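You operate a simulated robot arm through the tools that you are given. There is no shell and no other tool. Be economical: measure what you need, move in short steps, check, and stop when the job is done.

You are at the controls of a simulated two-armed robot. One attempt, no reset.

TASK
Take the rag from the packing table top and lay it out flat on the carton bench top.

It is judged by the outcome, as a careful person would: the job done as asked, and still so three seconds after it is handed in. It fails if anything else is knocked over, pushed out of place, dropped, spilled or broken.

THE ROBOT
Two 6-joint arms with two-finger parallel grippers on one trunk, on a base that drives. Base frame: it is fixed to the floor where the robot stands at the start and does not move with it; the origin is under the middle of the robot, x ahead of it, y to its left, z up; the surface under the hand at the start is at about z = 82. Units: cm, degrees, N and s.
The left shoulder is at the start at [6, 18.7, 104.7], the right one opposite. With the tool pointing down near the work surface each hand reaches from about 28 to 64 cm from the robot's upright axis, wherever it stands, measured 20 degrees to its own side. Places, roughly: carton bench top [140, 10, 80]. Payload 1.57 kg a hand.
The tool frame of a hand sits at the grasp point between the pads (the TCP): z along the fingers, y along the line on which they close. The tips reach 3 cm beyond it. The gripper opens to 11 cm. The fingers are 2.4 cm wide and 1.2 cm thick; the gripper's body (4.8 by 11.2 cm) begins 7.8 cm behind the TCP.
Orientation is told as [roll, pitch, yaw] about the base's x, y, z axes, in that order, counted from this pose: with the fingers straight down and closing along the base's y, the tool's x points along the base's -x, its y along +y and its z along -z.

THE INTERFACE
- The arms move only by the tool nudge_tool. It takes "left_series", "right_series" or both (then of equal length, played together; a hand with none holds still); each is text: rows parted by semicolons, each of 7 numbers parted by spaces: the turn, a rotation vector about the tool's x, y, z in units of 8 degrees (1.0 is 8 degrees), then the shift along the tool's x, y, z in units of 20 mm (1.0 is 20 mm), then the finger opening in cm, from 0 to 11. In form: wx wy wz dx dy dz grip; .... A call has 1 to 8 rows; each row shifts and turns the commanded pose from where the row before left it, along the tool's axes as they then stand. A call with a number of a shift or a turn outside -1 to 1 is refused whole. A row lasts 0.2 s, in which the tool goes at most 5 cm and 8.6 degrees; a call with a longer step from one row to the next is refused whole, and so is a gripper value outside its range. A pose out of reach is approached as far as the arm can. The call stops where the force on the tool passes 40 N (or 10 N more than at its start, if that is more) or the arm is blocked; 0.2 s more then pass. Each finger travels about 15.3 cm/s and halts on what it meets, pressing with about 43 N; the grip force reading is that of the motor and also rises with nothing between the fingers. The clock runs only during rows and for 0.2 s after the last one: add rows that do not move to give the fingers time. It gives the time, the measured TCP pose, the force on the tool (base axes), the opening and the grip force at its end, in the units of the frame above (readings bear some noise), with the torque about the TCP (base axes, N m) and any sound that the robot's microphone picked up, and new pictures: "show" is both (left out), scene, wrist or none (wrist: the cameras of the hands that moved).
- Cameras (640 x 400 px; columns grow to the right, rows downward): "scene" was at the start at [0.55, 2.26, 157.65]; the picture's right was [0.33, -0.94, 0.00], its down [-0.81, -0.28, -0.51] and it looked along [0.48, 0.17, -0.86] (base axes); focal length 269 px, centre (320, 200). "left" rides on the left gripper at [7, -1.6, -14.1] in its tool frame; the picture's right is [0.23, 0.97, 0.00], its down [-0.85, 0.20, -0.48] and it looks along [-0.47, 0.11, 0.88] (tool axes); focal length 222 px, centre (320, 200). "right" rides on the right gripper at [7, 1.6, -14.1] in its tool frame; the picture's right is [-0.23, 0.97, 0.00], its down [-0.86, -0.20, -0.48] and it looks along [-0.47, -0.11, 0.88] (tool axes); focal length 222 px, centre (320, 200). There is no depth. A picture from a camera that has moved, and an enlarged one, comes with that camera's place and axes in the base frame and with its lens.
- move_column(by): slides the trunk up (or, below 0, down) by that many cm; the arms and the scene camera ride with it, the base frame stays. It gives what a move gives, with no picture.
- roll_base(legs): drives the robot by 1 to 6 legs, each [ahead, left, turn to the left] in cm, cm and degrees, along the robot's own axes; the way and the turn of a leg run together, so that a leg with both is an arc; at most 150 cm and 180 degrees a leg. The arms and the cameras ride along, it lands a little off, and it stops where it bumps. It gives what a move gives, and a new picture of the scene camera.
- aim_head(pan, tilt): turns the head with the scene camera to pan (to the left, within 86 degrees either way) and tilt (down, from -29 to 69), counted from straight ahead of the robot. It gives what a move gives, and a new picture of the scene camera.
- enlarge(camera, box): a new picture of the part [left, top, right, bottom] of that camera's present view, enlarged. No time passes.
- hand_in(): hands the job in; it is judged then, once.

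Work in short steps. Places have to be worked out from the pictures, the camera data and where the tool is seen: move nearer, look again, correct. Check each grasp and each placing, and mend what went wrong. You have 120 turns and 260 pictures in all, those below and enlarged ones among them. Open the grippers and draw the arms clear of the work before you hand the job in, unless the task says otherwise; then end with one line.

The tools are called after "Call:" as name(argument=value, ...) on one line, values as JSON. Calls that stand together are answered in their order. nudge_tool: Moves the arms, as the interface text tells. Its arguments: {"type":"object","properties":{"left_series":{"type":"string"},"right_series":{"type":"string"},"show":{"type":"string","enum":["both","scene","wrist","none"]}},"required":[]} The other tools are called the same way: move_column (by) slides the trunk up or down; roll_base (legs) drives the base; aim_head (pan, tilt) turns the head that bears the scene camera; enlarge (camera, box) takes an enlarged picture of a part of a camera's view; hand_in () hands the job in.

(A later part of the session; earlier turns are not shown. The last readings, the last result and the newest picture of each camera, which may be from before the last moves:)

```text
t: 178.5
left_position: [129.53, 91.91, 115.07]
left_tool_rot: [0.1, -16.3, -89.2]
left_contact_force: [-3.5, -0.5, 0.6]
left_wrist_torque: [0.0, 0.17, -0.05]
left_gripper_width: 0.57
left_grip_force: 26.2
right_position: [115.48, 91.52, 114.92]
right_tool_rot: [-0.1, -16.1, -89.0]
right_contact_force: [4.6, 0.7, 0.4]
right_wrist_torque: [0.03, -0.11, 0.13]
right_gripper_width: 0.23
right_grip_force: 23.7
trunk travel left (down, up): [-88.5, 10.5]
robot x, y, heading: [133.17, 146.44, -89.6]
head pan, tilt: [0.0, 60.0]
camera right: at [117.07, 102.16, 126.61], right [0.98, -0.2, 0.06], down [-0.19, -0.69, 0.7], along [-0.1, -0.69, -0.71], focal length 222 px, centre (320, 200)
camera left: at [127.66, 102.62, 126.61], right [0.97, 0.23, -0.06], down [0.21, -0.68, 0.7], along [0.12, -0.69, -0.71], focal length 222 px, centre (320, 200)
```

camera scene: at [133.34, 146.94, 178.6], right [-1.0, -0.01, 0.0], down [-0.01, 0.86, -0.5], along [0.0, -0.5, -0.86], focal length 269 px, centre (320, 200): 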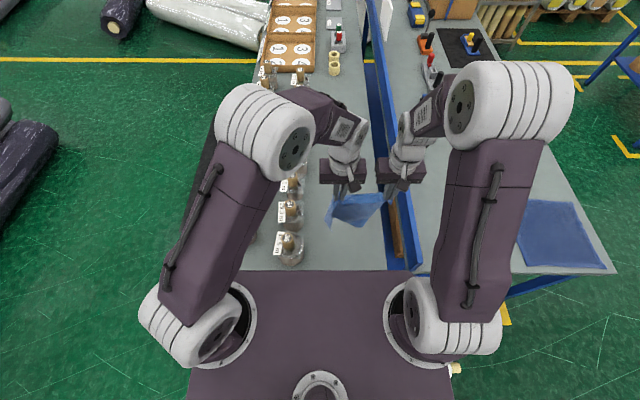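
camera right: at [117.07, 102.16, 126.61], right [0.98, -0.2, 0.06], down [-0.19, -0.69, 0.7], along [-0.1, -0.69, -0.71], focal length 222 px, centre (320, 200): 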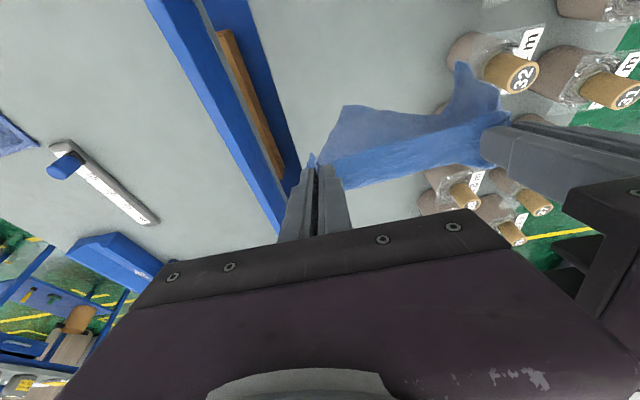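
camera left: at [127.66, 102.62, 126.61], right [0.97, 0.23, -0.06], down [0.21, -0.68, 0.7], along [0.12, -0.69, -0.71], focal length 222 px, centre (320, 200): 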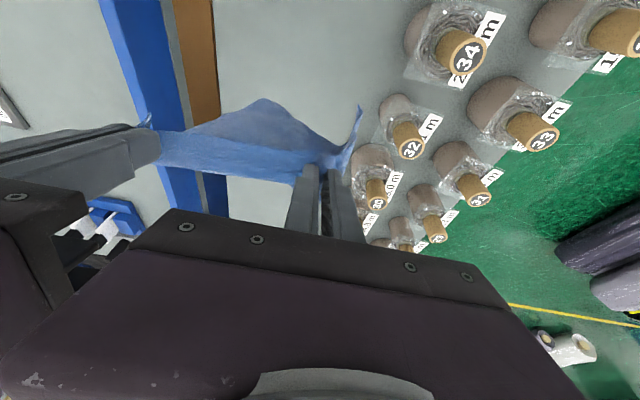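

Now the same alternate lowering and backing as before.

Call:
move_column(by=-11)

Call:
roll_base(legs=[[-4, 0, 0]])

Call:
move_column(by=-4)

Call:
roll_base(legs=[[-4, 0, 0]])

Call:
move_column(by=-4)

Call:
nudge_tool(right_series="0 0.33 0 0.5 0 0.3 0;0 0.33 0 0.5 0 0.33 0;0 0.33 0 0.5 0 0.36 0;0 0.33 0 0.5 0 0.4 0;0 0.33 0 0.5 0 0.43 0;0 0.33 0 0.5 0 0.45 0", left_series="0 0.33 0 0.5 0 0.3 0;0 0.33 0 0.5 0 0.33 0;0 0.33 0 0.5 0 0.36 0;0 0.33 0 0.5 0 0.4 0;0 0.33 0 0.5 0 0.43 0;0 0.33 0 0.5 0 0.45 0", show="none")

Call:
nudge_tool(right_series="0 0 0 0.5 0 0.45 0;0 0 0 0.5 0 0.5 0;0 0 0 0.5 0 0.55 0;0 0 0 0.5 0 0.6 0;0 0 0 0.5 0 0.6 0;0 0 0 0.5 0 0.55 0;0 0 0 0 0 0 0", left_series="0 0 0 0.5 0 0.45 0;0 0 0 0.5 0 0.5 0;0 0 0 0.5 0 0.55 0;0 0 0 0.5 0 0.6 0;0 0 0 0.5 0 0.6 0;0 0 0 0.5 0 0.55 0;0 0 0 0 0 0 0", show="wrist")

```text
t: 179.9
left_position: [129.42, 92.05, 104.15]
left_tool_rot: [0.2, -16.3, -89.3]
left_contact_force: [-5.3, 0.3, 0.1]
left_wrist_torque: [0.01, 0.16, -0.03]
left_gripper_width: 0.58
left_grip_force: 25.9
right_position: [115.54, 91.71, 103.95]
right_tool_rot: [-0.1, -16.3, -88.9]
right_contact_force: [4.1, 0.7, -0.5]
right_wrist_torque: [0.04, -0.15, 0.11]
right_gripper_width: 0.23
right_grip_force: 23.4
trunk travel left (down, up): [-77.5, 21.5]
robot x, y, heading: [133.11, 146.54, -89.1]
head pan, tilt: [0.0, 60.0]
```

```text
t: 180.8
left_position: [129.31, 95.44, 103.7]
left_tool_rot: [0.2, -16.0, -89.3]
left_contact_force: [-4.0, -1.2, -0.2]
left_wrist_torque: [0.04, 0.15, -0.03]
left_gripper_width: 0.58
left_grip_force: 25.6
right_position: [115.51, 95.11, 103.54]
right_tool_rot: [-0.1, -15.8, -89.0]
right_contact_force: [4.7, -0.1, -0.3]
right_wrist_torque: [0.08, -0.1, 0.12]
right_gripper_width: 0.23
right_grip_force: 23.7
trunk travel left (down, up): [-77.5, 21.5]
robot x, y, heading: [133.4, 150.75, -89.5]
head pan, tilt: [0.0, 60.0]
camera scene: at [133.29, 148.94, 167.59], right [-1.0, -0.01, 0.0], down [-0.01, 0.87, -0.5], along [0.0, -0.5, -0.87], focal length 269 px, centre (320, 200)
```

scene: 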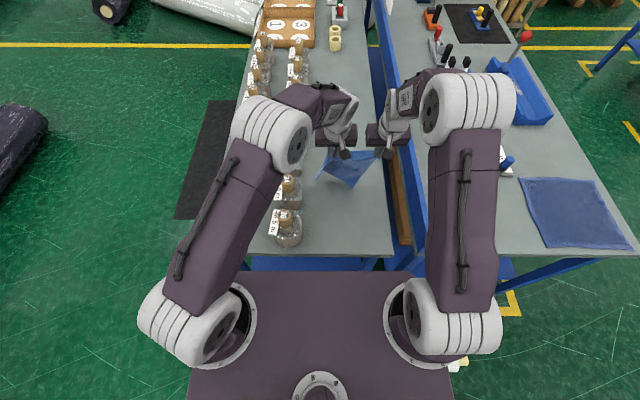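

```text
t: 181.6
left_position: [129.38, 96.1, 100.21]
left_tool_rot: [0.1, -16.4, -89.3]
left_contact_force: [-3.5, 0.5, 0.3]
left_wrist_torque: [-0.03, 0.13, -0.04]
left_gripper_width: 0.53
left_grip_force: 26.1
right_position: [115.55, 95.71, 99.98]
right_tool_rot: [-0.1, -16.2, -89.0]
right_contact_force: [4.8, 1.4, 0.5]
right_wrist_torque: [0.03, -0.11, 0.09]
right_gripper_width: 0.22
right_grip_force: 23.7
trunk travel left (down, up): [-73.5, 25.5]
robot x, y, heading: [132.76, 150.85, -89.3]
head pan, tilt: [0.0, 60.0]
```

```text
t: 182.5
left_position: [129.4, 99.47, 99.63]
left_tool_rot: [0.1, -16.0, -89.1]
left_contact_force: [-5.2, -2.1, -0.2]
left_wrist_torque: [0.02, 0.2, -0.01]
left_gripper_width: 0.58
left_grip_force: 25.8
right_position: [115.51, 99.06, 99.68]
right_tool_rot: [0.0, -15.8, -88.9]
right_contact_force: [4.7, -0.8, -0.8]
right_wrist_torque: [0.1, -0.1, 0.09]
right_gripper_width: 0.21
right_grip_force: 24.2
trunk travel left (down, up): [-73.5, 25.5]
robot x, y, heading: [133.05, 154.44, -89.4]
head pan, tilt: [0.0, 60.0]
camera scene: at [133.25, 153.02, 163.59], right [-1.0, -0.01, 0.0], down [-0.01, 0.87, -0.5], along [0.0, -0.5, -0.87], focal length 269 px, centre (320, 200)
```

scene: 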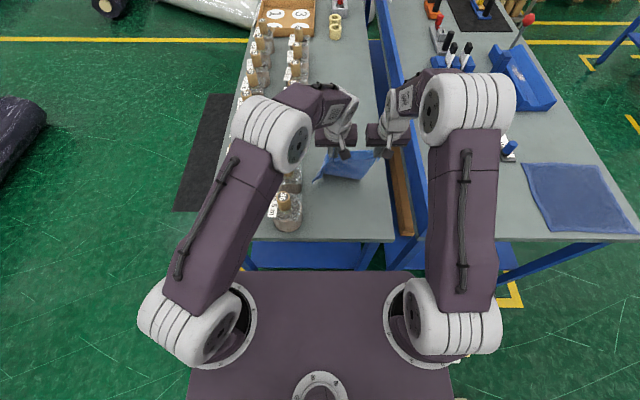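

```text
t: 183.3
left_position: [129.43, 99.9, 96.33]
left_tool_rot: [0.1, -16.3, -89.2]
left_contact_force: [-4.8, -0.4, 1.3]
left_wrist_torque: [-0.06, 0.16, -0.04]
left_gripper_width: 0.56
left_grip_force: 26.0
right_position: [115.6, 99.53, 96.0]
right_tool_rot: [-0.1, -16.1, -89.0]
right_contact_force: [4.7, 0.5, -0.6]
right_wrist_torque: [0.01, -0.09, 0.07]
right_gripper_width: 0.22
right_grip_force: 23.6
trunk travel left (down, up): [-69.5, 29.5]
robot x, y, heading: [133.08, 154.84, -89.4]
head pan, tilt: [0.0, 60.0]
```

```text
t: 184.7
left_position: [129.34, 105.16, 90.42]
left_tool_rot: [0.0, -0.5, -89.3]
left_contact_force: [-5.7, -0.6, -0.2]
left_wrist_torque: [-0.01, 0.18, 0.0]
left_gripper_width: 0.55
left_grip_force: 25.5
right_position: [115.52, 104.77, 90.32]
right_tool_rot: [-0.1, -0.1, -89.1]
right_contact_force: [5.1, 1.4, -0.8]
right_wrist_torque: [0.02, -0.18, 0.07]
right_gripper_width: 0.22
right_grip_force: 24.0
trunk travel left (down, up): [-69.5, 29.5]
robot x, y, heading: [132.94, 154.4, -89.5]
head pan, tilt: [0.0, 60.0]
```

```text
t: 186.3
left_position: [129.36, 111.02, 83.99]
left_tool_rot: [0.1, -0.5, -89.2]
left_contact_force: [-5.4, -0.9, -0.4]
left_wrist_torque: [-0.05, 0.16, 0.04]
left_gripper_width: 0.6
left_grip_force: 25.5
right_position: [115.35, 110.65, 83.87]
right_tool_rot: [-0.1, -0.2, -89.0]
right_contact_force: [5.2, 0.8, 0.3]
right_wrist_torque: [0.01, -0.17, 0.06]
right_gripper_width: 0.23
right_grip_force: 23.4
trunk travel left (down, up): [-69.5, 29.5]
robot x, y, heading: [132.95, 154.59, -89.6]
head pan, tilt: [0.0, 60.0]
camera right: at [116.9, 117.72, 98.07], right [0.98, -0.21, 0.0], down [-0.18, -0.86, 0.48], along [-0.1, -0.47, -0.88], focal length 222 px, centre (320, 200)
camera left: at [127.56, 118.12, 98.09], right [0.97, 0.24, 0.0], down [0.21, -0.85, 0.49], along [0.12, -0.47, -0.87], focal length 222 px, centre (320, 200)
```

right: 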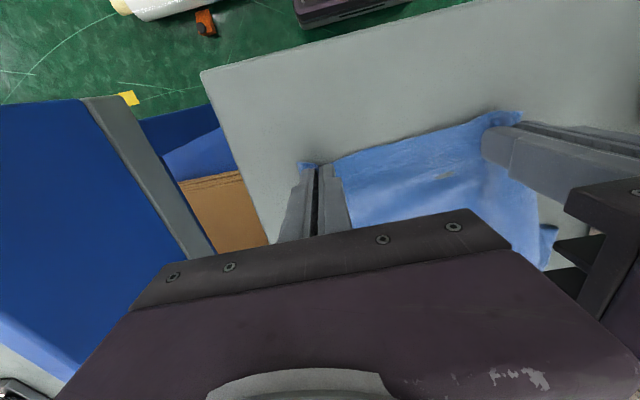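
left: 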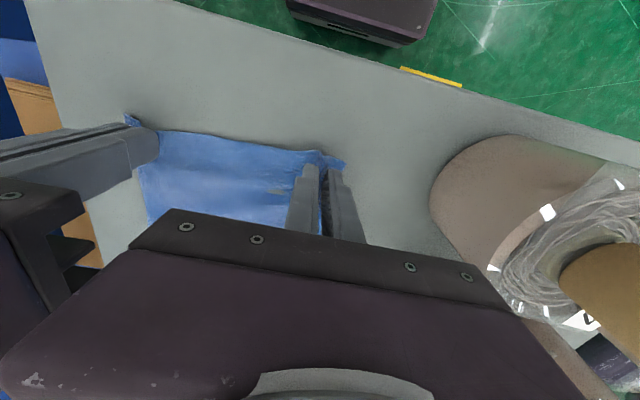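

Now I keep the right hand gripping as a pin, release the left, and lift it aside to see the left side.

Call:
nudge_tool(left_series="0 0 0 0 0 0 1;0 0 0 0 0 0 2;0 0 0 0 0 0 3;0 0 0 0 0 -0.3 3;0 0 0 0 0 -0.9 3;0 0 0 0 0 -0.9 3;0 0 0 0 0 -0.9 3;0 0 0 0.6 0.5 -0.9 3", show="none")

Call:
nudge_tool(left_series="0 0 0 0.9 0.5 -0.9 3;0 0 0 0.9 0.5 -0.9 3;0 0 0 0.9 0.5 -0.9 3", show="wrist")

Call:
enlarge(camera="scene", box=[270, 130, 430, 230])

```text
t: 188.1
left_position: [130.31, 112.37, 91.88]
left_tool_rot: [0.1, -0.4, -89.2]
left_contact_force: [-0.3, 0.9, -0.6]
left_wrist_torque: [0.02, 0.02, -0.01]
left_gripper_width: 3.0
left_grip_force: 0.0
right_position: [115.39, 110.65, 83.97]
right_tool_rot: [-0.1, -0.4, -89.0]
right_contact_force: [-0.1, -0.4, 0.2]
right_wrist_torque: [-0.03, 0.03, 0.01]
right_gripper_width: 0.18
right_grip_force: 23.4
trunk travel left (down, up): [-69.5, 29.5]
robot x, y, heading: [133.3, 154.54, -89.6]
head pan, tilt: [0.0, 60.0]
```

```text
t: 188.9
left_position: [133.29, 117.86, 97.11]
left_tool_rot: [0.2, -0.5, -89.2]
left_contact_force: [-0.3, 0.1, -0.2]
left_wrist_torque: [-0.02, -0.03, 0.01]
left_gripper_width: 3.0
left_grip_force: 0.0
right_position: [115.3, 110.76, 83.89]
right_tool_rot: [0.0, -0.4, -88.9]
right_contact_force: [0.0, -1.3, 0.5]
right_wrist_torque: [-0.02, 0.05, 0.0]
right_gripper_width: 0.21
right_grip_force: 23.2
trunk travel left (down, up): [-69.5, 29.5]
robot x, y, heading: [133.22, 154.06, -89.5]
head pan, tilt: [0.0, 60.0]
camera left: at [131.46, 125.0, 111.23], right [0.97, 0.24, 0.0], down [0.21, -0.85, 0.49], along [0.12, -0.47, -0.87], focal length 222 px, centre (320, 200)
```

left: 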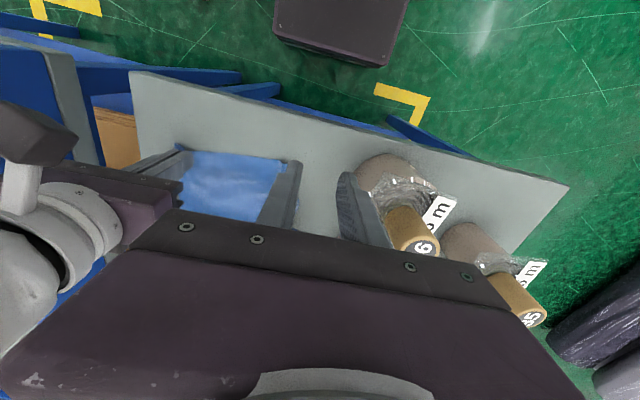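

```text
4.00 times, centred on (350, 180) of scene
camera zoom: at [133.29, 153.85, 159.6], right [-1.0, -0.01, 0.0], down [-0.01, 0.87, -0.5], along [0.0, -0.5, -0.87], focal length 1078 px, centre (200, 280)
```

zoom: 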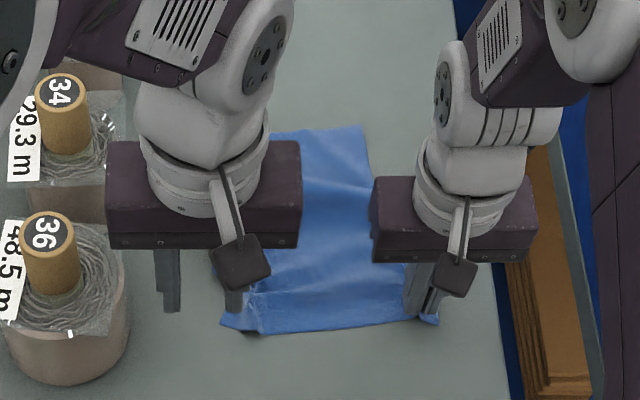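

I move the left hand further up and left to expose the left edge.

Call:
nudge_tool(left_series="0 0 0 0 0.5 -0.9 3;0 0 0 0 0.9 -0.9 3;0 0 0 0 0.9 -0.9 3;0 0 0 0 0.9 -0.9 3;0 0 0 0 0.9 -0.9 3;0 0 0 0 0.9 -0.5 3;0 0 0 0 0.9 0 3", show="none")

Call:
enlarge(camera="scene", box=[270, 130, 430, 230])

```text
t: 190.5
left_position: [144.98, 118.06, 107.26]
left_tool_rot: [0.1, -0.5, -89.3]
left_contact_force: [0.2, -0.6, -0.4]
left_wrist_torque: [0.01, 0.02, -0.01]
left_gripper_width: 2.99
left_grip_force: 0.0
right_position: [115.38, 110.6, 84.0]
right_tool_rot: [-0.2, -0.3, -89.0]
right_contact_force: [-0.3, -0.9, 0.5]
right_wrist_torque: [-0.02, 0.06, -0.03]
right_gripper_width: 0.2
right_grip_force: 23.7
trunk travel left (down, up): [-69.5, 29.5]
robot x, y, heading: [132.8, 154.99, -89.4]
head pan, tilt: [0.0, 60.0]
```

```text
4.00 times, centred on (350, 180) of scene
camera zoom: at [133.34, 153.77, 159.6], right [-1.0, -0.01, 0.0], down [-0.01, 0.87, -0.5], along [0.0, -0.5, -0.87], focal length 1078 px, centre (200, 280)
```

zoom: 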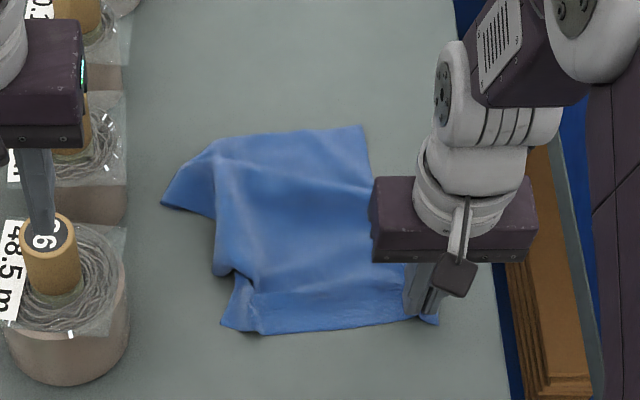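

Now it is clear: the flap tip at (136.7,100.6) is the far-left corner, folded toward me; it belongs near (136,88). I release the right hand, step the base 8 cm forward, and bring the left hand over that flap.

Call:
nudge_tool(right_series="0 0 0 0 0 0.05 1;0 0 0 0 0 0 2;0 0 0 0 0 0 3.5;0 0 0 0 0 -0.5 3.5;0 0 0 0 0 -0.9 3.5;0 0 0 0 0 -0.9 3.5;0 0 0 0 0 -0.9 3.5;0 0 0 0 -0.9 -0.9 3.5", show="none")

Call:
nudge_tool(right_series="0 0 0 0 -0.9 -0.9 3.5;0 0 0 0 -0.9 -0.9 3.5;0 0 0 0 -0.9 -0.9 3.5;0 0 0 0 -0.9 0 3.5;0 0 0 0 -0.9 0 3.5", show="none")

Call:
roll_base(legs=[[8, 0, 0]])

Call:
nudge_tool(left_series="0 0 0 -0.7 -0.75 0 3;0 0 0 -0.7 -0.75 0 3;0 0 0 -0.7 -0.75 0 3;0 0 0 -0.7 -0.75 0 3;0 0 0 -0.7 -0.75 0 3;0 0 0 -0.7 -0.75 0 3;0 0 0 -0.7 -0.75 0 3;0 0 0 -0.7 -0.75 0 3", show="wrist")

```text
t: 192.3
left_position: [144.79, 117.97, 107.22]
left_tool_rot: [0.1, -0.5, -89.2]
left_contact_force: [-0.2, -0.4, -0.7]
left_wrist_torque: [0.01, -0.01, 0.04]
left_gripper_width: 3.02
left_grip_force: 0.0
right_position: [113.42, 110.73, 92.04]
right_tool_rot: [0.0, -0.3, -89.0]
right_contact_force: [-0.2, 0.1, -0.3]
right_wrist_torque: [0.04, -0.01, -0.02]
right_gripper_width: 3.51
right_grip_force: 0.0
trunk travel left (down, up): [-69.5, 29.5]
robot x, y, heading: [133.3, 154.45, -89.6]
head pan, tilt: [0.0, 60.0]
```

```text
t: 193.5
left_position: [144.81, 117.95, 107.18]
left_tool_rot: [0.2, -0.6, -89.2]
left_contact_force: [-0.1, -0.4, 0.2]
left_wrist_torque: [0.0, -0.03, -0.03]
left_gripper_width: 2.99
left_grip_force: 0.0
right_position: [104.48, 110.56, 97.43]
right_tool_rot: [0.0, -0.3, -89.0]
right_contact_force: [-0.1, 0.8, 0.2]
right_wrist_torque: [0.01, 0.0, 0.02]
right_gripper_width: 3.47
right_grip_force: 0.1
trunk travel left (down, up): [-69.5, 29.5]
robot x, y, heading: [133.04, 154.42, -89.4]
head pan, tilt: [0.0, 60.0]
```

```text
t: 194.6
left_position: [144.95, 110.1, 107.31]
left_tool_rot: [0.2, -0.4, -89.2]
left_contact_force: [0.4, -0.7, -0.1]
left_wrist_torque: [0.0, 0.03, -0.02]
left_gripper_width: 2.98
left_grip_force: 0.1
right_position: [104.63, 102.68, 97.4]
right_tool_rot: [-0.2, -0.4, -88.8]
right_contact_force: [-0.6, -0.6, 0.0]
right_wrist_torque: [0.0, -0.01, 0.02]
right_gripper_width: 3.49
right_grip_force: 0.0
trunk travel left (down, up): [-69.5, 29.5]
robot x, y, heading: [133.22, 146.63, -89.2]
head pan, tilt: [0.0, 60.0]
camera scene: at [133.34, 145.87, 159.6], right [-1.0, -0.01, 0.0], down [-0.01, 0.87, -0.5], along [0.0, -0.5, -0.87], focal length 269 px, centre (320, 200)
```

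scene: 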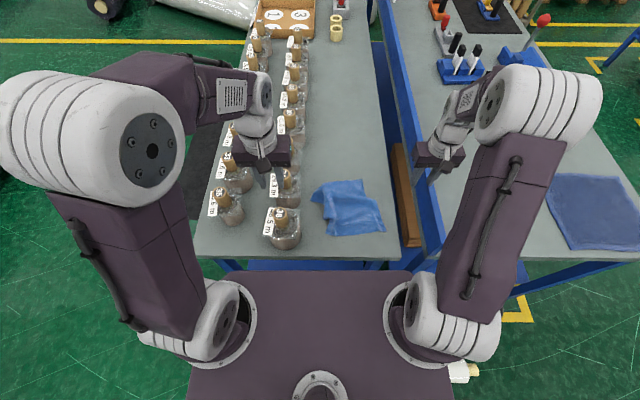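

```text
t: 196.4
left_position: [133.08, 98.5, 107.13]
left_tool_rot: [0.1, -0.4, -89.1]
left_contact_force: [-0.5, -0.5, -1.2]
left_wrist_torque: [0.0, 0.0, -0.03]
left_gripper_width: 3.0
left_grip_force: 0.0
right_position: [104.7, 102.56, 97.48]
right_tool_rot: [0.1, -0.3, -88.9]
right_contact_force: [-0.2, -0.2, -0.2]
right_wrist_torque: [0.04, -0.01, 0.01]
right_gripper_width: 3.5
right_grip_force: 0.1
trunk travel left (down, up): [-69.5, 29.5]
robot x, y, heading: [133.03, 146.5, -89.6]
head pan, tilt: [0.0, 60.0]
camera left: at [131.33, 105.7, 121.18], right [0.97, 0.24, 0.0], down [0.21, -0.85, 0.49], along [0.12, -0.47, -0.87], focal length 222 px, centre (320, 200)
```

left: 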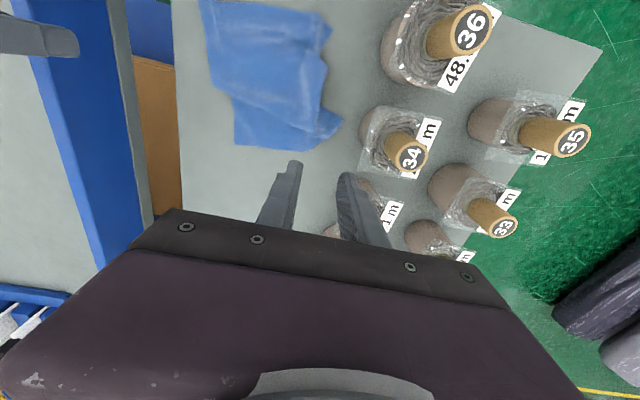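

The jar collars are close, so I turn the left gripper 88° (narrow side toward the jars, camera away) before descending on the flap.

Call:
nudge_tool(left_series="0 0 -1 0 0 0 3;0 0 -1 0 0 0 3;0 0 -1 0 0 0 3;0 0 -1 0 0 0 3;0 0 -1 0 0 0 3;0 0 -1 0 0 0 3;0 0 -1 0 0 0 3;0 0 -1 0 0 0 3", show="none")

Call:
nudge_tool(left_series="0 0 -1 0 0 0 3;0 0 -1 0 0 0 3;0 0 -1 0 0 0 3;0 0 0 0 0 0 3", show="wrist")

```text
t: 198.2
left_position: [133.18, 98.68, 107.25]
left_tool_rot: [-0.4, -0.3, -25.0]
left_contact_force: [-0.2, -0.3, -0.4]
left_wrist_torque: [-0.02, 0.0, 0.04]
left_gripper_width: 3.0
left_grip_force: 0.0
right_position: [104.64, 102.63, 97.49]
right_tool_rot: [0.0, -0.3, -88.9]
right_contact_force: [0.1, -0.1, 0.2]
right_wrist_torque: [0.01, 0.05, 0.02]
right_gripper_width: 3.47
right_grip_force: 0.0
trunk travel left (down, up): [-69.5, 29.5]
robot x, y, heading: [132.76, 146.59, -89.4]
head pan, tilt: [0.0, 60.0]
```

```text
t: 199.2
left_position: [133.23, 98.66, 107.35]
left_tool_rot: [-0.5, -0.1, -1.2]
left_contact_force: [-0.9, 0.5, 0.6]
left_wrist_torque: [0.02, 0.0, -0.01]
left_gripper_width: 3.0
left_grip_force: 0.1
right_position: [104.72, 102.6, 97.39]
right_tool_rot: [-0.1, -0.2, -88.9]
right_contact_force: [0.1, -0.6, -0.3]
right_wrist_torque: [0.02, 0.04, -0.02]
right_gripper_width: 3.48
right_grip_force: 0.3
trunk travel left (down, up): [-69.5, 29.5]
robot x, y, heading: [133.23, 146.64, -89.4]
head pan, tilt: [0.0, 60.0]
camera left: at [126.14, 97.32, 121.33], right [-0.21, 0.98, -0.01], down [0.86, 0.19, 0.48], along [0.47, 0.09, -0.88], focal length 222 px, centre (320, 200)
```

left: 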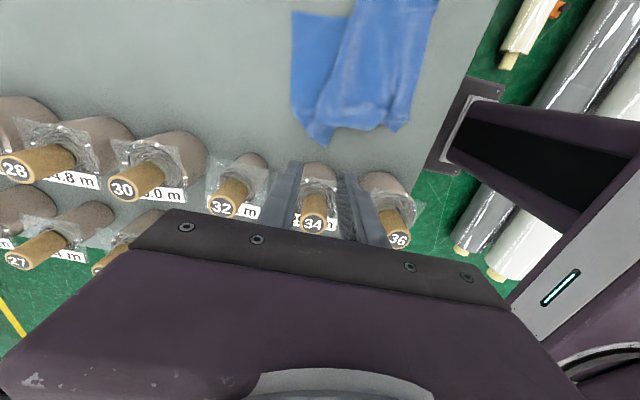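

Same tip at (137,99.2). I descend onto the flap at about (134.2,98).

Call:
nudge_tool(left_series="0 0 0 -0.15 -0.1 0.95 3;0 0 0 -0.15 -0.1 0.95 3;0 0 0 -0.1 -0.1 0.95 3;0 0 0 -0.1 0 0.95 3;0 0 0 0 0 0.95 3;0 0 0 0 0 0.95 3;0 0 0 0 0 0.95 3;0 0 0 0 0 0.95 3", show="none")

Call:
nudge_tool(left_series="0 0 0 0 0 0.9 3;0 0 0 0 0 0.9 3;0 0 0 0 0 0.9 3;0 0 0 0 0 0.9 3;0 0 0 0 0 0.55 3;0 0 0 0 0 0.1 3;0 0 0 0 0 0 3", show="wrist")

```text
t: 201.0
left_position: [134.26, 98.01, 92.01]
left_tool_rot: [-0.5, -0.2, -1.3]
left_contact_force: [0.8, 0.4, -0.6]
left_wrist_torque: [0.01, 0.0, 0.02]
left_gripper_width: 3.0
left_grip_force: 0.0
right_position: [104.6, 102.51, 97.47]
right_tool_rot: [-0.1, -0.4, -88.9]
right_contact_force: [-0.1, 0.0, -1.2]
right_wrist_torque: [-0.05, 0.02, 0.03]
right_gripper_width: 3.49
right_grip_force: 0.1
trunk travel left (down, up): [-69.5, 29.5]
robot x, y, heading: [133.09, 146.54, -89.2]
head pan, tilt: [0.0, 60.0]
```

```text
t: 202.6
left_position: [134.17, 97.79, 83.52]
left_tool_rot: [-0.5, 0.0, -1.2]
left_contact_force: [-0.4, -0.4, 0.1]
left_wrist_torque: [0.01, -0.02, -0.04]
left_gripper_width: 2.98
left_grip_force: 0.2
right_position: [104.55, 102.54, 97.43]
right_tool_rot: [-0.1, -0.2, -88.9]
right_contact_force: [-0.3, -0.1, 0.3]
right_wrist_torque: [-0.01, -0.01, 0.0]
right_gripper_width: 3.49
right_grip_force: 0.0
trunk travel left (down, up): [-69.5, 29.5]
robot x, y, heading: [133.35, 146.59, -89.3]
head pan, tilt: [0.0, 60.0]
camera left: at [127.16, 96.5, 97.63], right [-0.21, 0.98, -0.01], down [0.86, 0.19, 0.48], along [0.47, 0.09, -0.88], focal length 222 px, centre (320, 200)
```

left: 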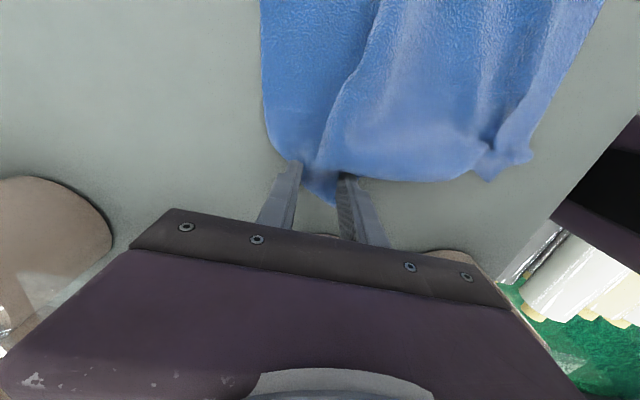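

The tip lies right between the fingers. I close, lift 1 cm and drag it 8 cm in −y.

Call:
nudge_tool(left_series="0 0 0 0 0 0.05 1.5;0 0 0 0 0 0 0;0 0 0 0 0 0 0;0 0 0 0 0 -0.4 0;0 0 0 0 -0.7 -0.1 0;0 0 0 0.05 -0.8 0 0;0 0 0 0.05 -0.8 0 0;0 0 0 0.05 -0.8 0 0", show="none")

Call:
nudge_tool(left_series="0 0 0 0.05 -0.7 0 0;0 0 0 0 0 0.2 0;0 0 0 0 0 0 0", show="wrist")

Call:
enlarge(camera="scene", box=[270, 130, 430, 270])

```text
t: 204.4
left_position: [133.77, 91.66, 84.45]
left_tool_rot: [-0.4, -0.1, -1.2]
left_contact_force: [-0.2, 0.4, 0.2]
left_wrist_torque: [-0.01, 0.01, -0.01]
left_gripper_width: 0.22
left_grip_force: 23.8
right_position: [104.65, 102.52, 97.42]
right_tool_rot: [-0.1, -0.3, -88.8]
right_contact_force: [-0.2, -0.3, 0.6]
right_wrist_torque: [-0.03, 0.01, -0.01]
right_gripper_width: 3.51
right_grip_force: 0.0
trunk travel left (down, up): [-69.5, 29.5]
robot x, y, heading: [133.34, 146.33, -89.2]
head pan, tilt: [0.0, 60.0]
```

```text
t: 205.2
left_position: [133.59, 90.2, 84.16]
left_tool_rot: [-0.5, -0.1, -1.2]
left_contact_force: [-0.6, 0.0, 0.6]
left_wrist_torque: [0.01, 0.0, -0.01]
left_gripper_width: 0.23
left_grip_force: 24.1
right_position: [104.56, 102.63, 97.53]
right_tool_rot: [0.0, -0.3, -89.0]
right_contact_force: [-1.1, -1.3, 0.1]
right_wrist_torque: [0.0, -0.02, -0.01]
right_gripper_width: 3.5
right_grip_force: 0.1
trunk travel left (down, up): [-69.5, 29.5]
robot x, y, heading: [132.9, 146.23, -89.5]
head pan, tilt: [0.0, 60.0]
camera left: at [126.57, 88.97, 98.2], right [-0.21, 0.98, -0.01], down [0.86, 0.19, 0.48], along [0.47, 0.09, -0.88], focal length 222 px, centre (320, 200)
```

left: 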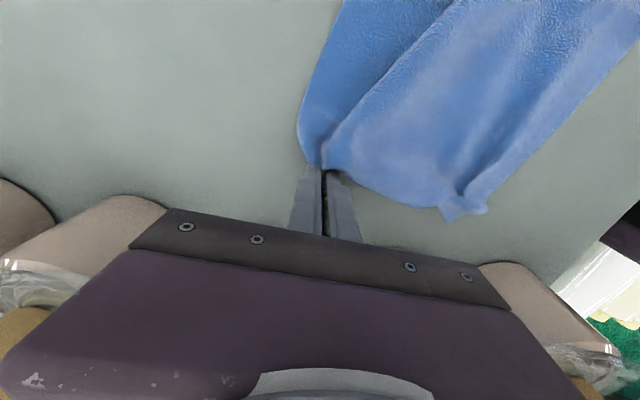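

```text
2.86 times, centred on (350, 200) of scene
camera zoom: at [133.33, 145.79, 159.6], right [-1.0, -0.01, 0.0], down [-0.01, 0.87, -0.5], along [0.01, -0.5, -0.87], focal length 770 px, centre (234, 200)
```

zoom: 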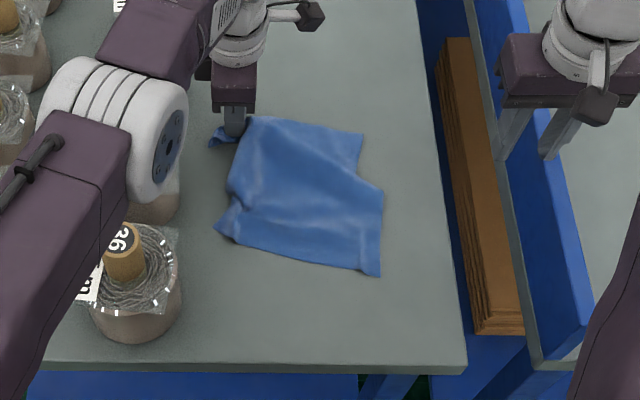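

The left edge is contracted (near-left corner at (135.5,104) while far-left is at (136,91.6)). I'll pin the far side with the closed right fingertips at ≈(127,93) and pull the near-left corner back with the left hand. First release left, and move right over the pin spot.

Call:
nudge_tool(left_series="0 0 0 0 0 0.2 1;0 0 0 0 0 0 2.5;0 0 0 0 0 0 2.5;0 0 0 0 0 -0.5 2.5;0 0 0 0 0 -0.9 2.5;0 0 0 0 0 -0.9 2.5;0 0 0 0 0 -0.9 2.5;0 0 0 0 0 -0.9 2.5", right_series="0 0 0 0 0 0 0;0 0 0 0 0 0 0;0 0 0 0 0 0 0;0 0 0 0 0 -0.2 0;0 0 0 -0.3 0.9 -0.2 0;0 0 0 -0.3 0.9 0 0;0 0 0 -0.3 0.9 0 0;0 0 0 -0.3 0.9 0 0", show="none")

Call:
nudge_tool(left_series="0 0 0 0 0.9 -0.7 2.5;0 0 0 0 0.9 0 2.5;0 0 0 0 0.9 0 2.5;0 0 0 0 0.9 0 2.5;0 0 0 0 0.9 0 2.5;0 0 0 0 0.9 0 2.5;0 0 0 0 0.9 0 2.5;0 0 0 0 0.5 0 2.5", right_series="0 0 0 0 0 0 0;0 0 0 -0.5 0.9 0 0;0 0 0 -0.5 0.9 0 0;0 0 0 -0.5 0.9 0 0;0 0 0 -0.5 0.9 0 0;0 0 0 -0.5 0.9 0 0;0 0 0 -0.5 0.9 0 0;0 0 0 -0.5 0.9 0 0", show="both")

```text
t: 207.0
left_position: [133.63, 90.38, 91.89]
left_tool_rot: [-0.4, 0.0, -1.2]
left_contact_force: [0.3, 0.2, 0.2]
left_wrist_torque: [0.03, 0.01, -0.01]
left_gripper_width: 2.49
left_grip_force: 0.2
right_position: [111.99, 100.36, 98.24]
right_tool_rot: [-0.2, -0.3, -89.0]
right_contact_force: [-0.2, 1.1, 0.6]
right_wrist_torque: [0.0, 0.03, -0.04]
right_gripper_width: 0.01
right_grip_force: 21.5
trunk travel left (down, up): [-69.5, 29.5]
robot x, y, heading: [132.94, 146.4, -89.4]
head pan, tilt: [0.0, 60.0]
```

```text
t: 208.3
left_position: [134.39, 99.48, 93.11]
left_tool_rot: [-0.4, -0.2, -0.2]
left_contact_force: [2.0, 1.5, 1.0]
left_wrist_torque: [-0.15, 0.33, -0.01]
left_gripper_width: 2.49
left_grip_force: 0.1
right_position: [119.01, 96.52, 98.11]
right_tool_rot: [-0.5, 0.4, -88.8]
right_contact_force: [-1.0, -0.5, -1.0]
right_wrist_torque: [0.05, -0.1, -0.01]
right_gripper_width: 0.0
right_grip_force: 21.6
trunk travel left (down, up): [-69.5, 29.5]
robot x, y, heading: [132.88, 145.96, -89.3]
head pan, tilt: [0.0, 60.0]
stopped in row 6 (left hand): the force on the tool passed its limit at 60 N (the readings are from after the stop); the commanded pose is now the measured one
camera scene: at [133.4, 145.74, 159.6], right [-1.0, -0.01, 0.0], down [-0.01, 0.87, -0.5], along [0.0, -0.5, -0.87], focal length 269 px, centre (320, 200)
camera right: at [120.66, 103.37, 112.37], right [0.98, -0.2, -0.01], down [-0.18, -0.86, 0.47], along [-0.11, -0.46, -0.88], focal length 222 px, centre (320, 200)
camera left: at [127.27, 98.05, 107.24], right [-0.22, 0.97, -0.01], down [0.85, 0.2, 0.48], along [0.47, 0.1, -0.88], focal length 222 px, centre (320, 200)
```

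scene: 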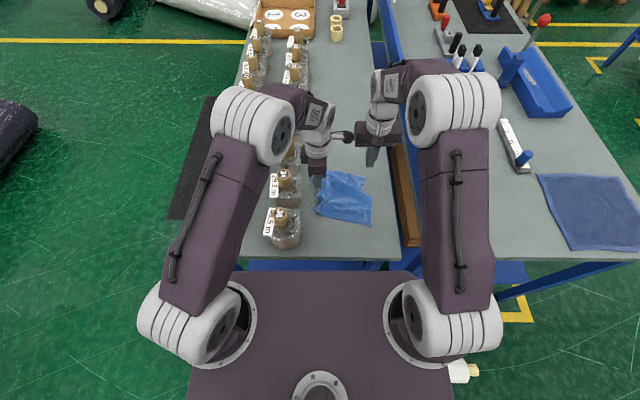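
right: 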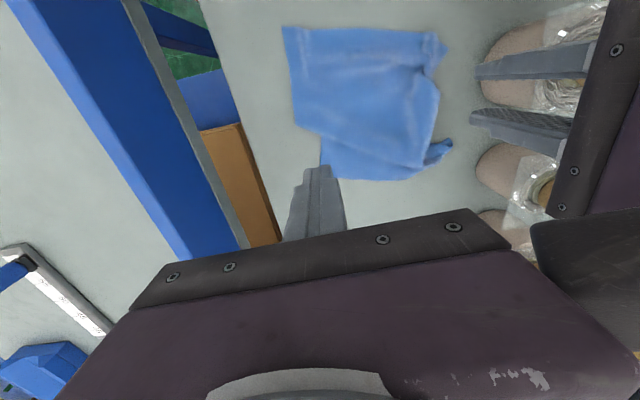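
left: 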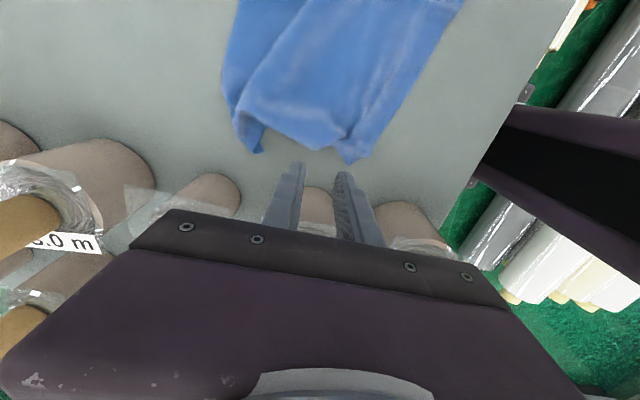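

My left wrist camera boom touched the right hand; jars are untouched. New plan: drag the near-right corner back/right with the right hand to free the near edge from the jars, then regrip both near corners clean. First left up and turned back, base 8 cm back, right over the near-right corner.

Call:
nudge_tool(left_series="0 0 0 -0.3 0 -0.9 3;0 0 0 -0.6 0 -0.9 3;0 0 0 -0.9 0 -0.9 3;0 0 0 -0.9 0 -0.9 3;0 0 1 -0.9 0 -0.9 3;0 0 1 0 0 0 3;0 0 1 0 0 0 3;0 0 1 0 0 0 3", show="none")

Call:
roll_base(legs=[[-8, 0, 0]])

Call:
nudge_tool(left_series="0 0 1 0 0 0 3;0 0 1 0 0 0 3;0 0 1 0 0 0 3;0 0 1 0 0 0 3;0 0 1 0 0 0 3;0 0 1 0 0 0 3;0 0 1 0 0 0 3;0 0 0 0 0 0 3", right_series="0 0 0 0.4 0.1 0 3;0 0 0 0.4 0.1 0 3;0 0 0 0.3 0.1 0 3;0 0 0 0.2 0 0.5 3;0 0 0 0 0 0.9 3;0 0 0 0 0 0.9 3;0 0 0 0 0 0.9 3;0 0 0 0 0 0.9 3", show="wrist")

```text
t: 210.1
left_position: [141.38, 99.68, 102.26]
left_tool_rot: [-0.3, -0.3, -32.4]
left_contact_force: [-0.5, 1.0, 0.2]
left_wrist_torque: [0.0, -0.01, 0.01]
left_gripper_width: 3.02
left_grip_force: 0.1
right_position: [118.91, 96.43, 98.17]
right_tool_rot: [-0.6, 0.3, -88.7]
right_contact_force: [0.5, -0.1, -0.4]
right_wrist_torque: [-0.03, 0.0, 0.01]
right_gripper_width: 0.0
right_grip_force: 21.4
trunk travel left (down, up): [-69.5, 29.5]
robot x, y, heading: [132.91, 146.35, -89.3]
head pan, tilt: [0.0, 60.0]
```

```text
t: 211.1
left_position: [141.36, 107.49, 102.13]
left_tool_rot: [-0.2, -0.4, -32.3]
left_contact_force: [-0.2, -0.1, 0.2]
left_wrist_torque: [0.0, -0.02, -0.02]
left_gripper_width: 2.98
left_grip_force: 0.0
right_position: [118.96, 104.39, 98.0]
right_tool_rot: [-0.4, 0.3, -88.7]
right_contact_force: [0.3, -0.2, -1.0]
right_wrist_torque: [-0.04, -0.02, 0.01]
right_gripper_width: 0.04
right_grip_force: 21.4
trunk travel left (down, up): [-69.5, 29.5]
robot x, y, heading: [132.99, 154.19, -89.4]
head pan, tilt: [0.0, 60.0]
camera scene: at [133.27, 153.64, 159.6], right [-1.0, -0.01, 0.0], down [-0.01, 0.87, -0.5], along [0.01, -0.5, -0.87], focal length 269 px, centre (320, 200)
```

scene: 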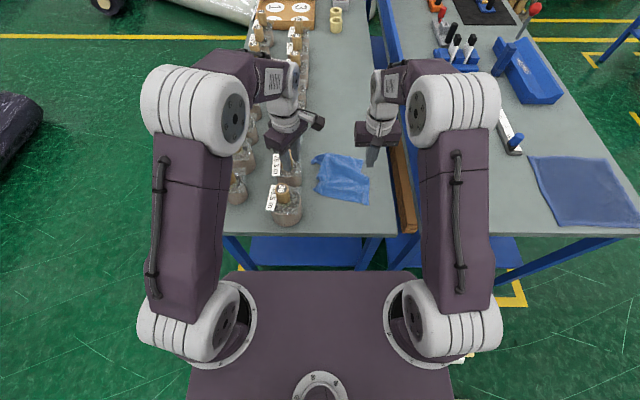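

```text
t: 212.9
left_position: [141.42, 107.63, 102.23]
left_tool_rot: [0.1, -0.5, -88.3]
left_contact_force: [0.0, -0.5, 0.1]
left_wrist_torque: [0.01, -0.02, 0.01]
left_gripper_width: 2.99
left_grip_force: 0.1
right_position: [119.25, 107.13, 90.01]
right_tool_rot: [-0.4, 0.4, -88.7]
right_contact_force: [-0.2, 0.2, -0.1]
right_wrist_torque: [0.0, -0.04, 0.0]
right_gripper_width: 3.0
right_grip_force: 0.1
trunk travel left (down, up): [-69.5, 29.5]
robot x, y, heading: [133.15, 154.43, -89.3]
head pan, tilt: [0.0, 60.0]
camera right: at [121.0, 114.01, 104.19], right [0.98, -0.2, -0.01], down [-0.17, -0.86, 0.48], along [-0.11, -0.46, -0.88], focal length 222 px, centre (320, 200)
camera left: at [139.47, 114.6, 116.26], right [0.97, 0.26, 0.0], down [0.22, -0.84, 0.49], along [0.13, -0.47, -0.87], focal length 222 px, centre (320, 200)
```

right: 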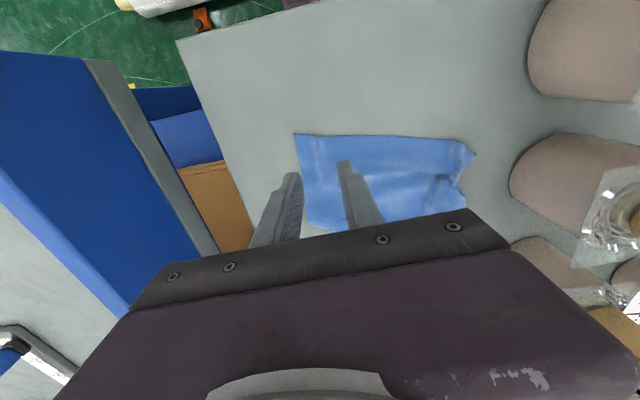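
left: 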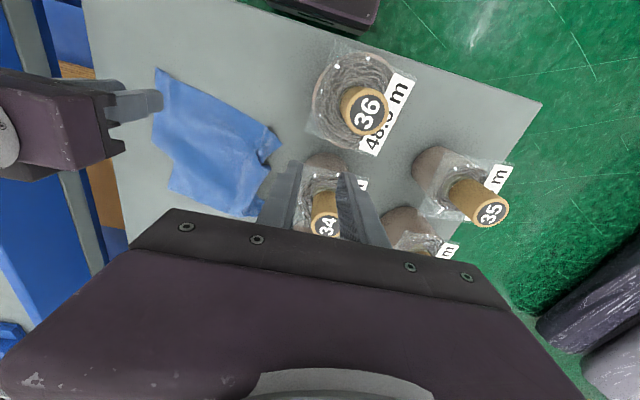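

The right is correctly over the near-right corner. I lower, pinch, lift 1 cm and drag it 3.5 cm right and 6 cm back.

Call:
nudge_tool(right_series="0 0 0 0 0 0.9 3;0 0 0 0 0 0.9 3;0 0 0 0 0 0.9 3;0 0 0 0 0 0.55 3;0 0 0 0 0 0.08 3;0 0 0 0 0 0 1.5;0 0 0 0 0 0 0;0 0 0 0 0 0 0", show="none")

Call:
nudge_tool(right_series="0 0 0 0 0 -0.5 0;0 0 0 0.6 -0.35 0 0;0 0 0 0.6 -0.35 0 0;0 0 0 0.6 -0.35 0 0;0 0 0 0.6 -0.35 0 0;0 0 0 0.6 -0.35 0 0;0 0 0 0 0 0.4 0;0 0 0 0 0 0 0", show="wrist")

Call:
enlarge(camera="left", box=[60, 30, 380, 230])

```text
t: 214.7
left_position: [141.33, 107.57, 102.12]
left_tool_rot: [0.2, -0.5, -88.3]
left_contact_force: [0.1, 0.8, 0.3]
left_wrist_torque: [0.01, 0.01, -0.04]
left_gripper_width: 3.0
left_grip_force: 0.2
right_position: [119.33, 107.11, 83.27]
right_tool_rot: [-0.5, 0.3, -88.7]
right_contact_force: [0.2, 0.0, -0.5]
right_wrist_torque: [0.01, -0.02, -0.01]
right_gripper_width: 0.25
right_grip_force: 23.8
trunk travel left (down, up): [-69.5, 29.5]
robot x, y, heading: [133.03, 154.11, -89.1]
head pan, tilt: [0.0, 60.0]
```

```text
t: 216.5
left_position: [141.43, 107.46, 102.23]
left_tool_rot: [0.2, -0.4, -88.3]
left_contact_force: [-0.5, 0.1, -0.2]
left_wrist_torque: [-0.03, -0.04, 0.01]
left_gripper_width: 3.03
left_grip_force: 0.0
right_position: [115.61, 113.04, 83.59]
right_tool_rot: [-0.5, 0.3, -88.7]
right_contact_force: [0.3, -0.2, -0.6]
right_wrist_torque: [0.01, -0.03, -0.01]
right_gripper_width: 0.22
right_grip_force: 23.6
trunk travel left (down, up): [-69.5, 29.5]
robot x, y, heading: [132.92, 154.04, -89.5]
head pan, tilt: [0.0, 60.0]
camera right: at [117.34, 119.93, 97.78], right [0.98, -0.2, -0.01], down [-0.17, -0.86, 0.48], along [-0.11, -0.46, -0.88], focal length 222 px, centre (320, 200)
```

right: 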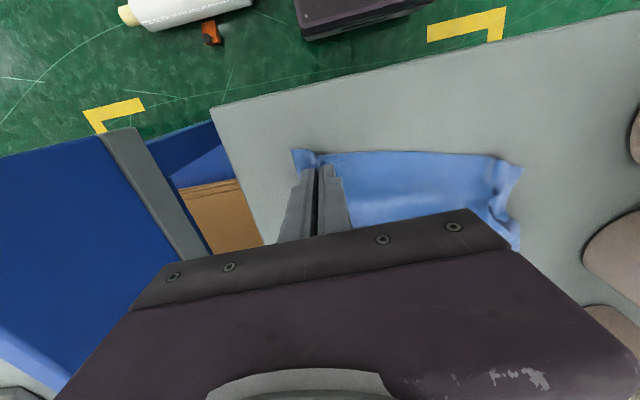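

```text
2.00 times, centred on (220, 130) of left
camera zoom: at [139.46, 114.63, 116.27], right [0.97, 0.26, 0.0], down [0.22, -0.84, 0.49], along [0.13, -0.47, -0.87], focal length 444 px, centre (520, 340)
```

zoom: 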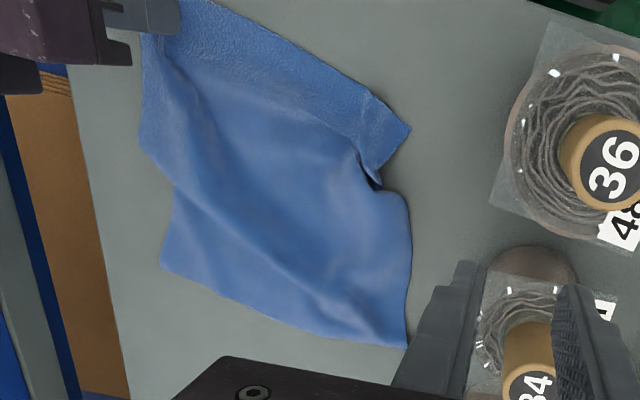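

Much better: the rag is nearly open; only the near-left corner is folded in. I bring the left hand to the near-left corner (≈(132.4,110.2)) while the right keeps holding.

Call:
nudge_tool(left_series="0 0 0 0.18 -0.95 0 3;0 0 0 0.18 -0.95 0 3;0 0 0 0.18 -0.95 0 3;0 0 0 0.18 -0.95 0 3;0 0 0 0.18 -0.95 0.3 3;0 0 0 0.18 -0.95 0.6 3;0 0 0 0 0 0.9 3;0 0 0 0 0 0.9 3", show="none")

Call:
nudge_tool(left_series="0 0 0 0 0 0.95 3;0 0 0 0 0 0.95 3;0 0 0 0 0 0.95 3;0 0 0 0 0 0.95 3;0 0 0 0 0 0.95 3;0 0 0 0 0 0.95 3;0 0 0 0 0 0.4 3;0 0 0 0 0 0 3", show="wrist")

```text
t: 218.3
left_position: [129.87, 109.18, 96.62]
left_tool_rot: [0.2, -0.5, -88.2]
left_contact_force: [0.0, -0.5, 0.1]
left_wrist_torque: [0.02, 0.02, 0.03]
left_gripper_width: 3.0
left_grip_force: 0.0
right_position: [115.71, 113.02, 83.61]
right_tool_rot: [-0.5, 0.3, -88.6]
right_contact_force: [-0.9, 0.2, 0.2]
right_wrist_torque: [0.06, 0.01, 0.02]
right_gripper_width: 0.24
right_grip_force: 23.6
trunk travel left (down, up): [-69.5, 29.5]
robot x, y, heading: [133.17, 154.26, -89.3]
head pan, tilt: [0.0, 60.0]
```

```text
t: 220.1
left_position: [129.9, 109.26, 84.49]
left_tool_rot: [0.2, -0.5, -88.1]
left_contact_force: [0.3, 0.2, 0.6]
left_wrist_torque: [-0.01, -0.01, 0.01]
left_gripper_width: 3.0
left_grip_force: 0.0
right_position: [115.79, 113.12, 83.6]
right_tool_rot: [-0.5, 0.3, -88.7]
right_contact_force: [-0.5, 0.5, 0.2]
right_wrist_torque: [-0.01, 0.02, -0.03]
right_gripper_width: 0.25
right_grip_force: 24.0
trunk travel left (down, up): [-69.5, 29.5]
robot x, y, heading: [132.84, 154.61, -89.4]
head pan, tilt: [0.0, 60.0]
camera left: at [128.08, 116.27, 98.52], right [0.97, 0.26, 0.0], down [0.22, -0.84, 0.49], along [0.13, -0.47, -0.87], focal length 222 px, centre (320, 200)
```

left: 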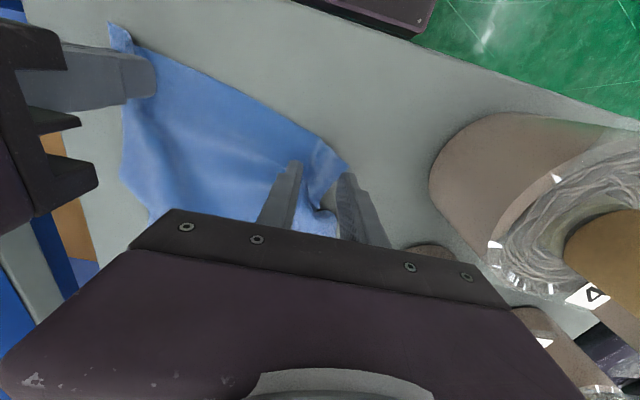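

Good; I shift 0.7 cm toward the tip, lower, pinch, then pull it to about (133,114.5).

Call:
nudge_tool(left_series="0 0 0 0.35 0.2 0.2 3;0 0 0 0 0 0.3 3;0 0 0 0 0 0.06 3;0 0 0 0 0 0 1.5;0 0 0 0 0 0 0;0 0 0 0 0 0 0", show="none")

Call:
nudge_tool(left_series="0 0 0 0 0 -0.3 0;0 0 0 0.4 0.2 -0.1 0;0 0 0 0.4 0.25 0 0;0 0 0 0.4 0.25 0 0;0 0 0 0.4 0.25 0 0;0 0 0 0.4 0.2 0 0;0 0 0 0 0 0 0", show="wrist")

Call:
enlarge(camera="scene", box=[270, 130, 430, 230])

```text
t: 221.5
left_position: [130.36, 109.84, 83.39]
left_tool_rot: [0.2, -0.6, -88.2]
left_contact_force: [-1.6, 0.1, 0.7]
left_wrist_torque: [0.04, 0.01, -0.05]
left_gripper_width: 0.2
left_grip_force: 23.8
right_position: [115.68, 113.17, 83.51]
right_tool_rot: [-0.5, 0.3, -88.6]
right_contact_force: [0.7, 0.8, 0.1]
right_wrist_torque: [0.0, -0.01, 0.0]
right_gripper_width: 0.23
right_grip_force: 23.6
trunk travel left (down, up): [-69.5, 29.5]
robot x, y, heading: [133.06, 154.37, -89.6]
head pan, tilt: [0.0, 60.0]
```

```text
t: 223.1
left_position: [132.26, 113.87, 84.2]
left_tool_rot: [0.0, -0.8, -88.3]
left_contact_force: [-36.2, -4.7, -1.6]
left_wrist_torque: [-0.15, 1.12, 0.28]
left_gripper_width: 0.53
left_grip_force: 26.1
right_position: [115.84, 113.06, 83.48]
right_tool_rot: [-0.5, 0.4, -88.5]
right_contact_force: [36.9, 4.7, 1.2]
right_wrist_torque: [0.18, -1.17, 0.24]
right_gripper_width: 0.46
right_grip_force: 25.3
trunk travel left (down, up): [-69.5, 29.5]
robot x, y, heading: [133.14, 154.16, -89.3]
head pan, tilt: [0.0, 60.0]
camera left: at [130.51, 120.95, 98.2], right [0.97, 0.26, 0.0], down [0.23, -0.84, 0.49], along [0.12, -0.47, -0.87], focal length 222 px, centre (320, 200)
```

left: 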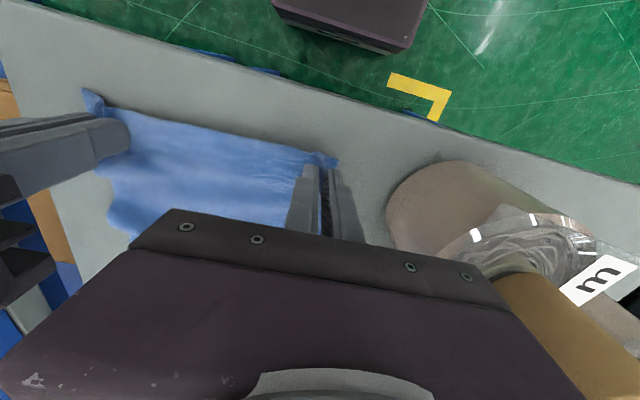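

```text
4.00 times, centred on (350, 180) of scene
camera zoom: at [133.25, 153.71, 159.6], right [-1.0, -0.01, 0.0], down [-0.01, 0.87, -0.5], along [0.01, -0.5, -0.87], focal length 1078 px, centre (200, 280)
```

zoom: 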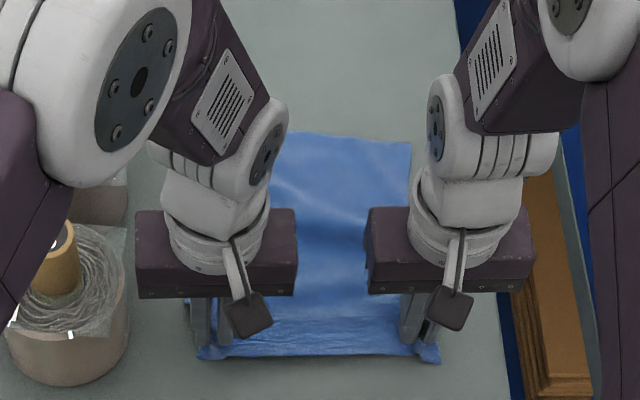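

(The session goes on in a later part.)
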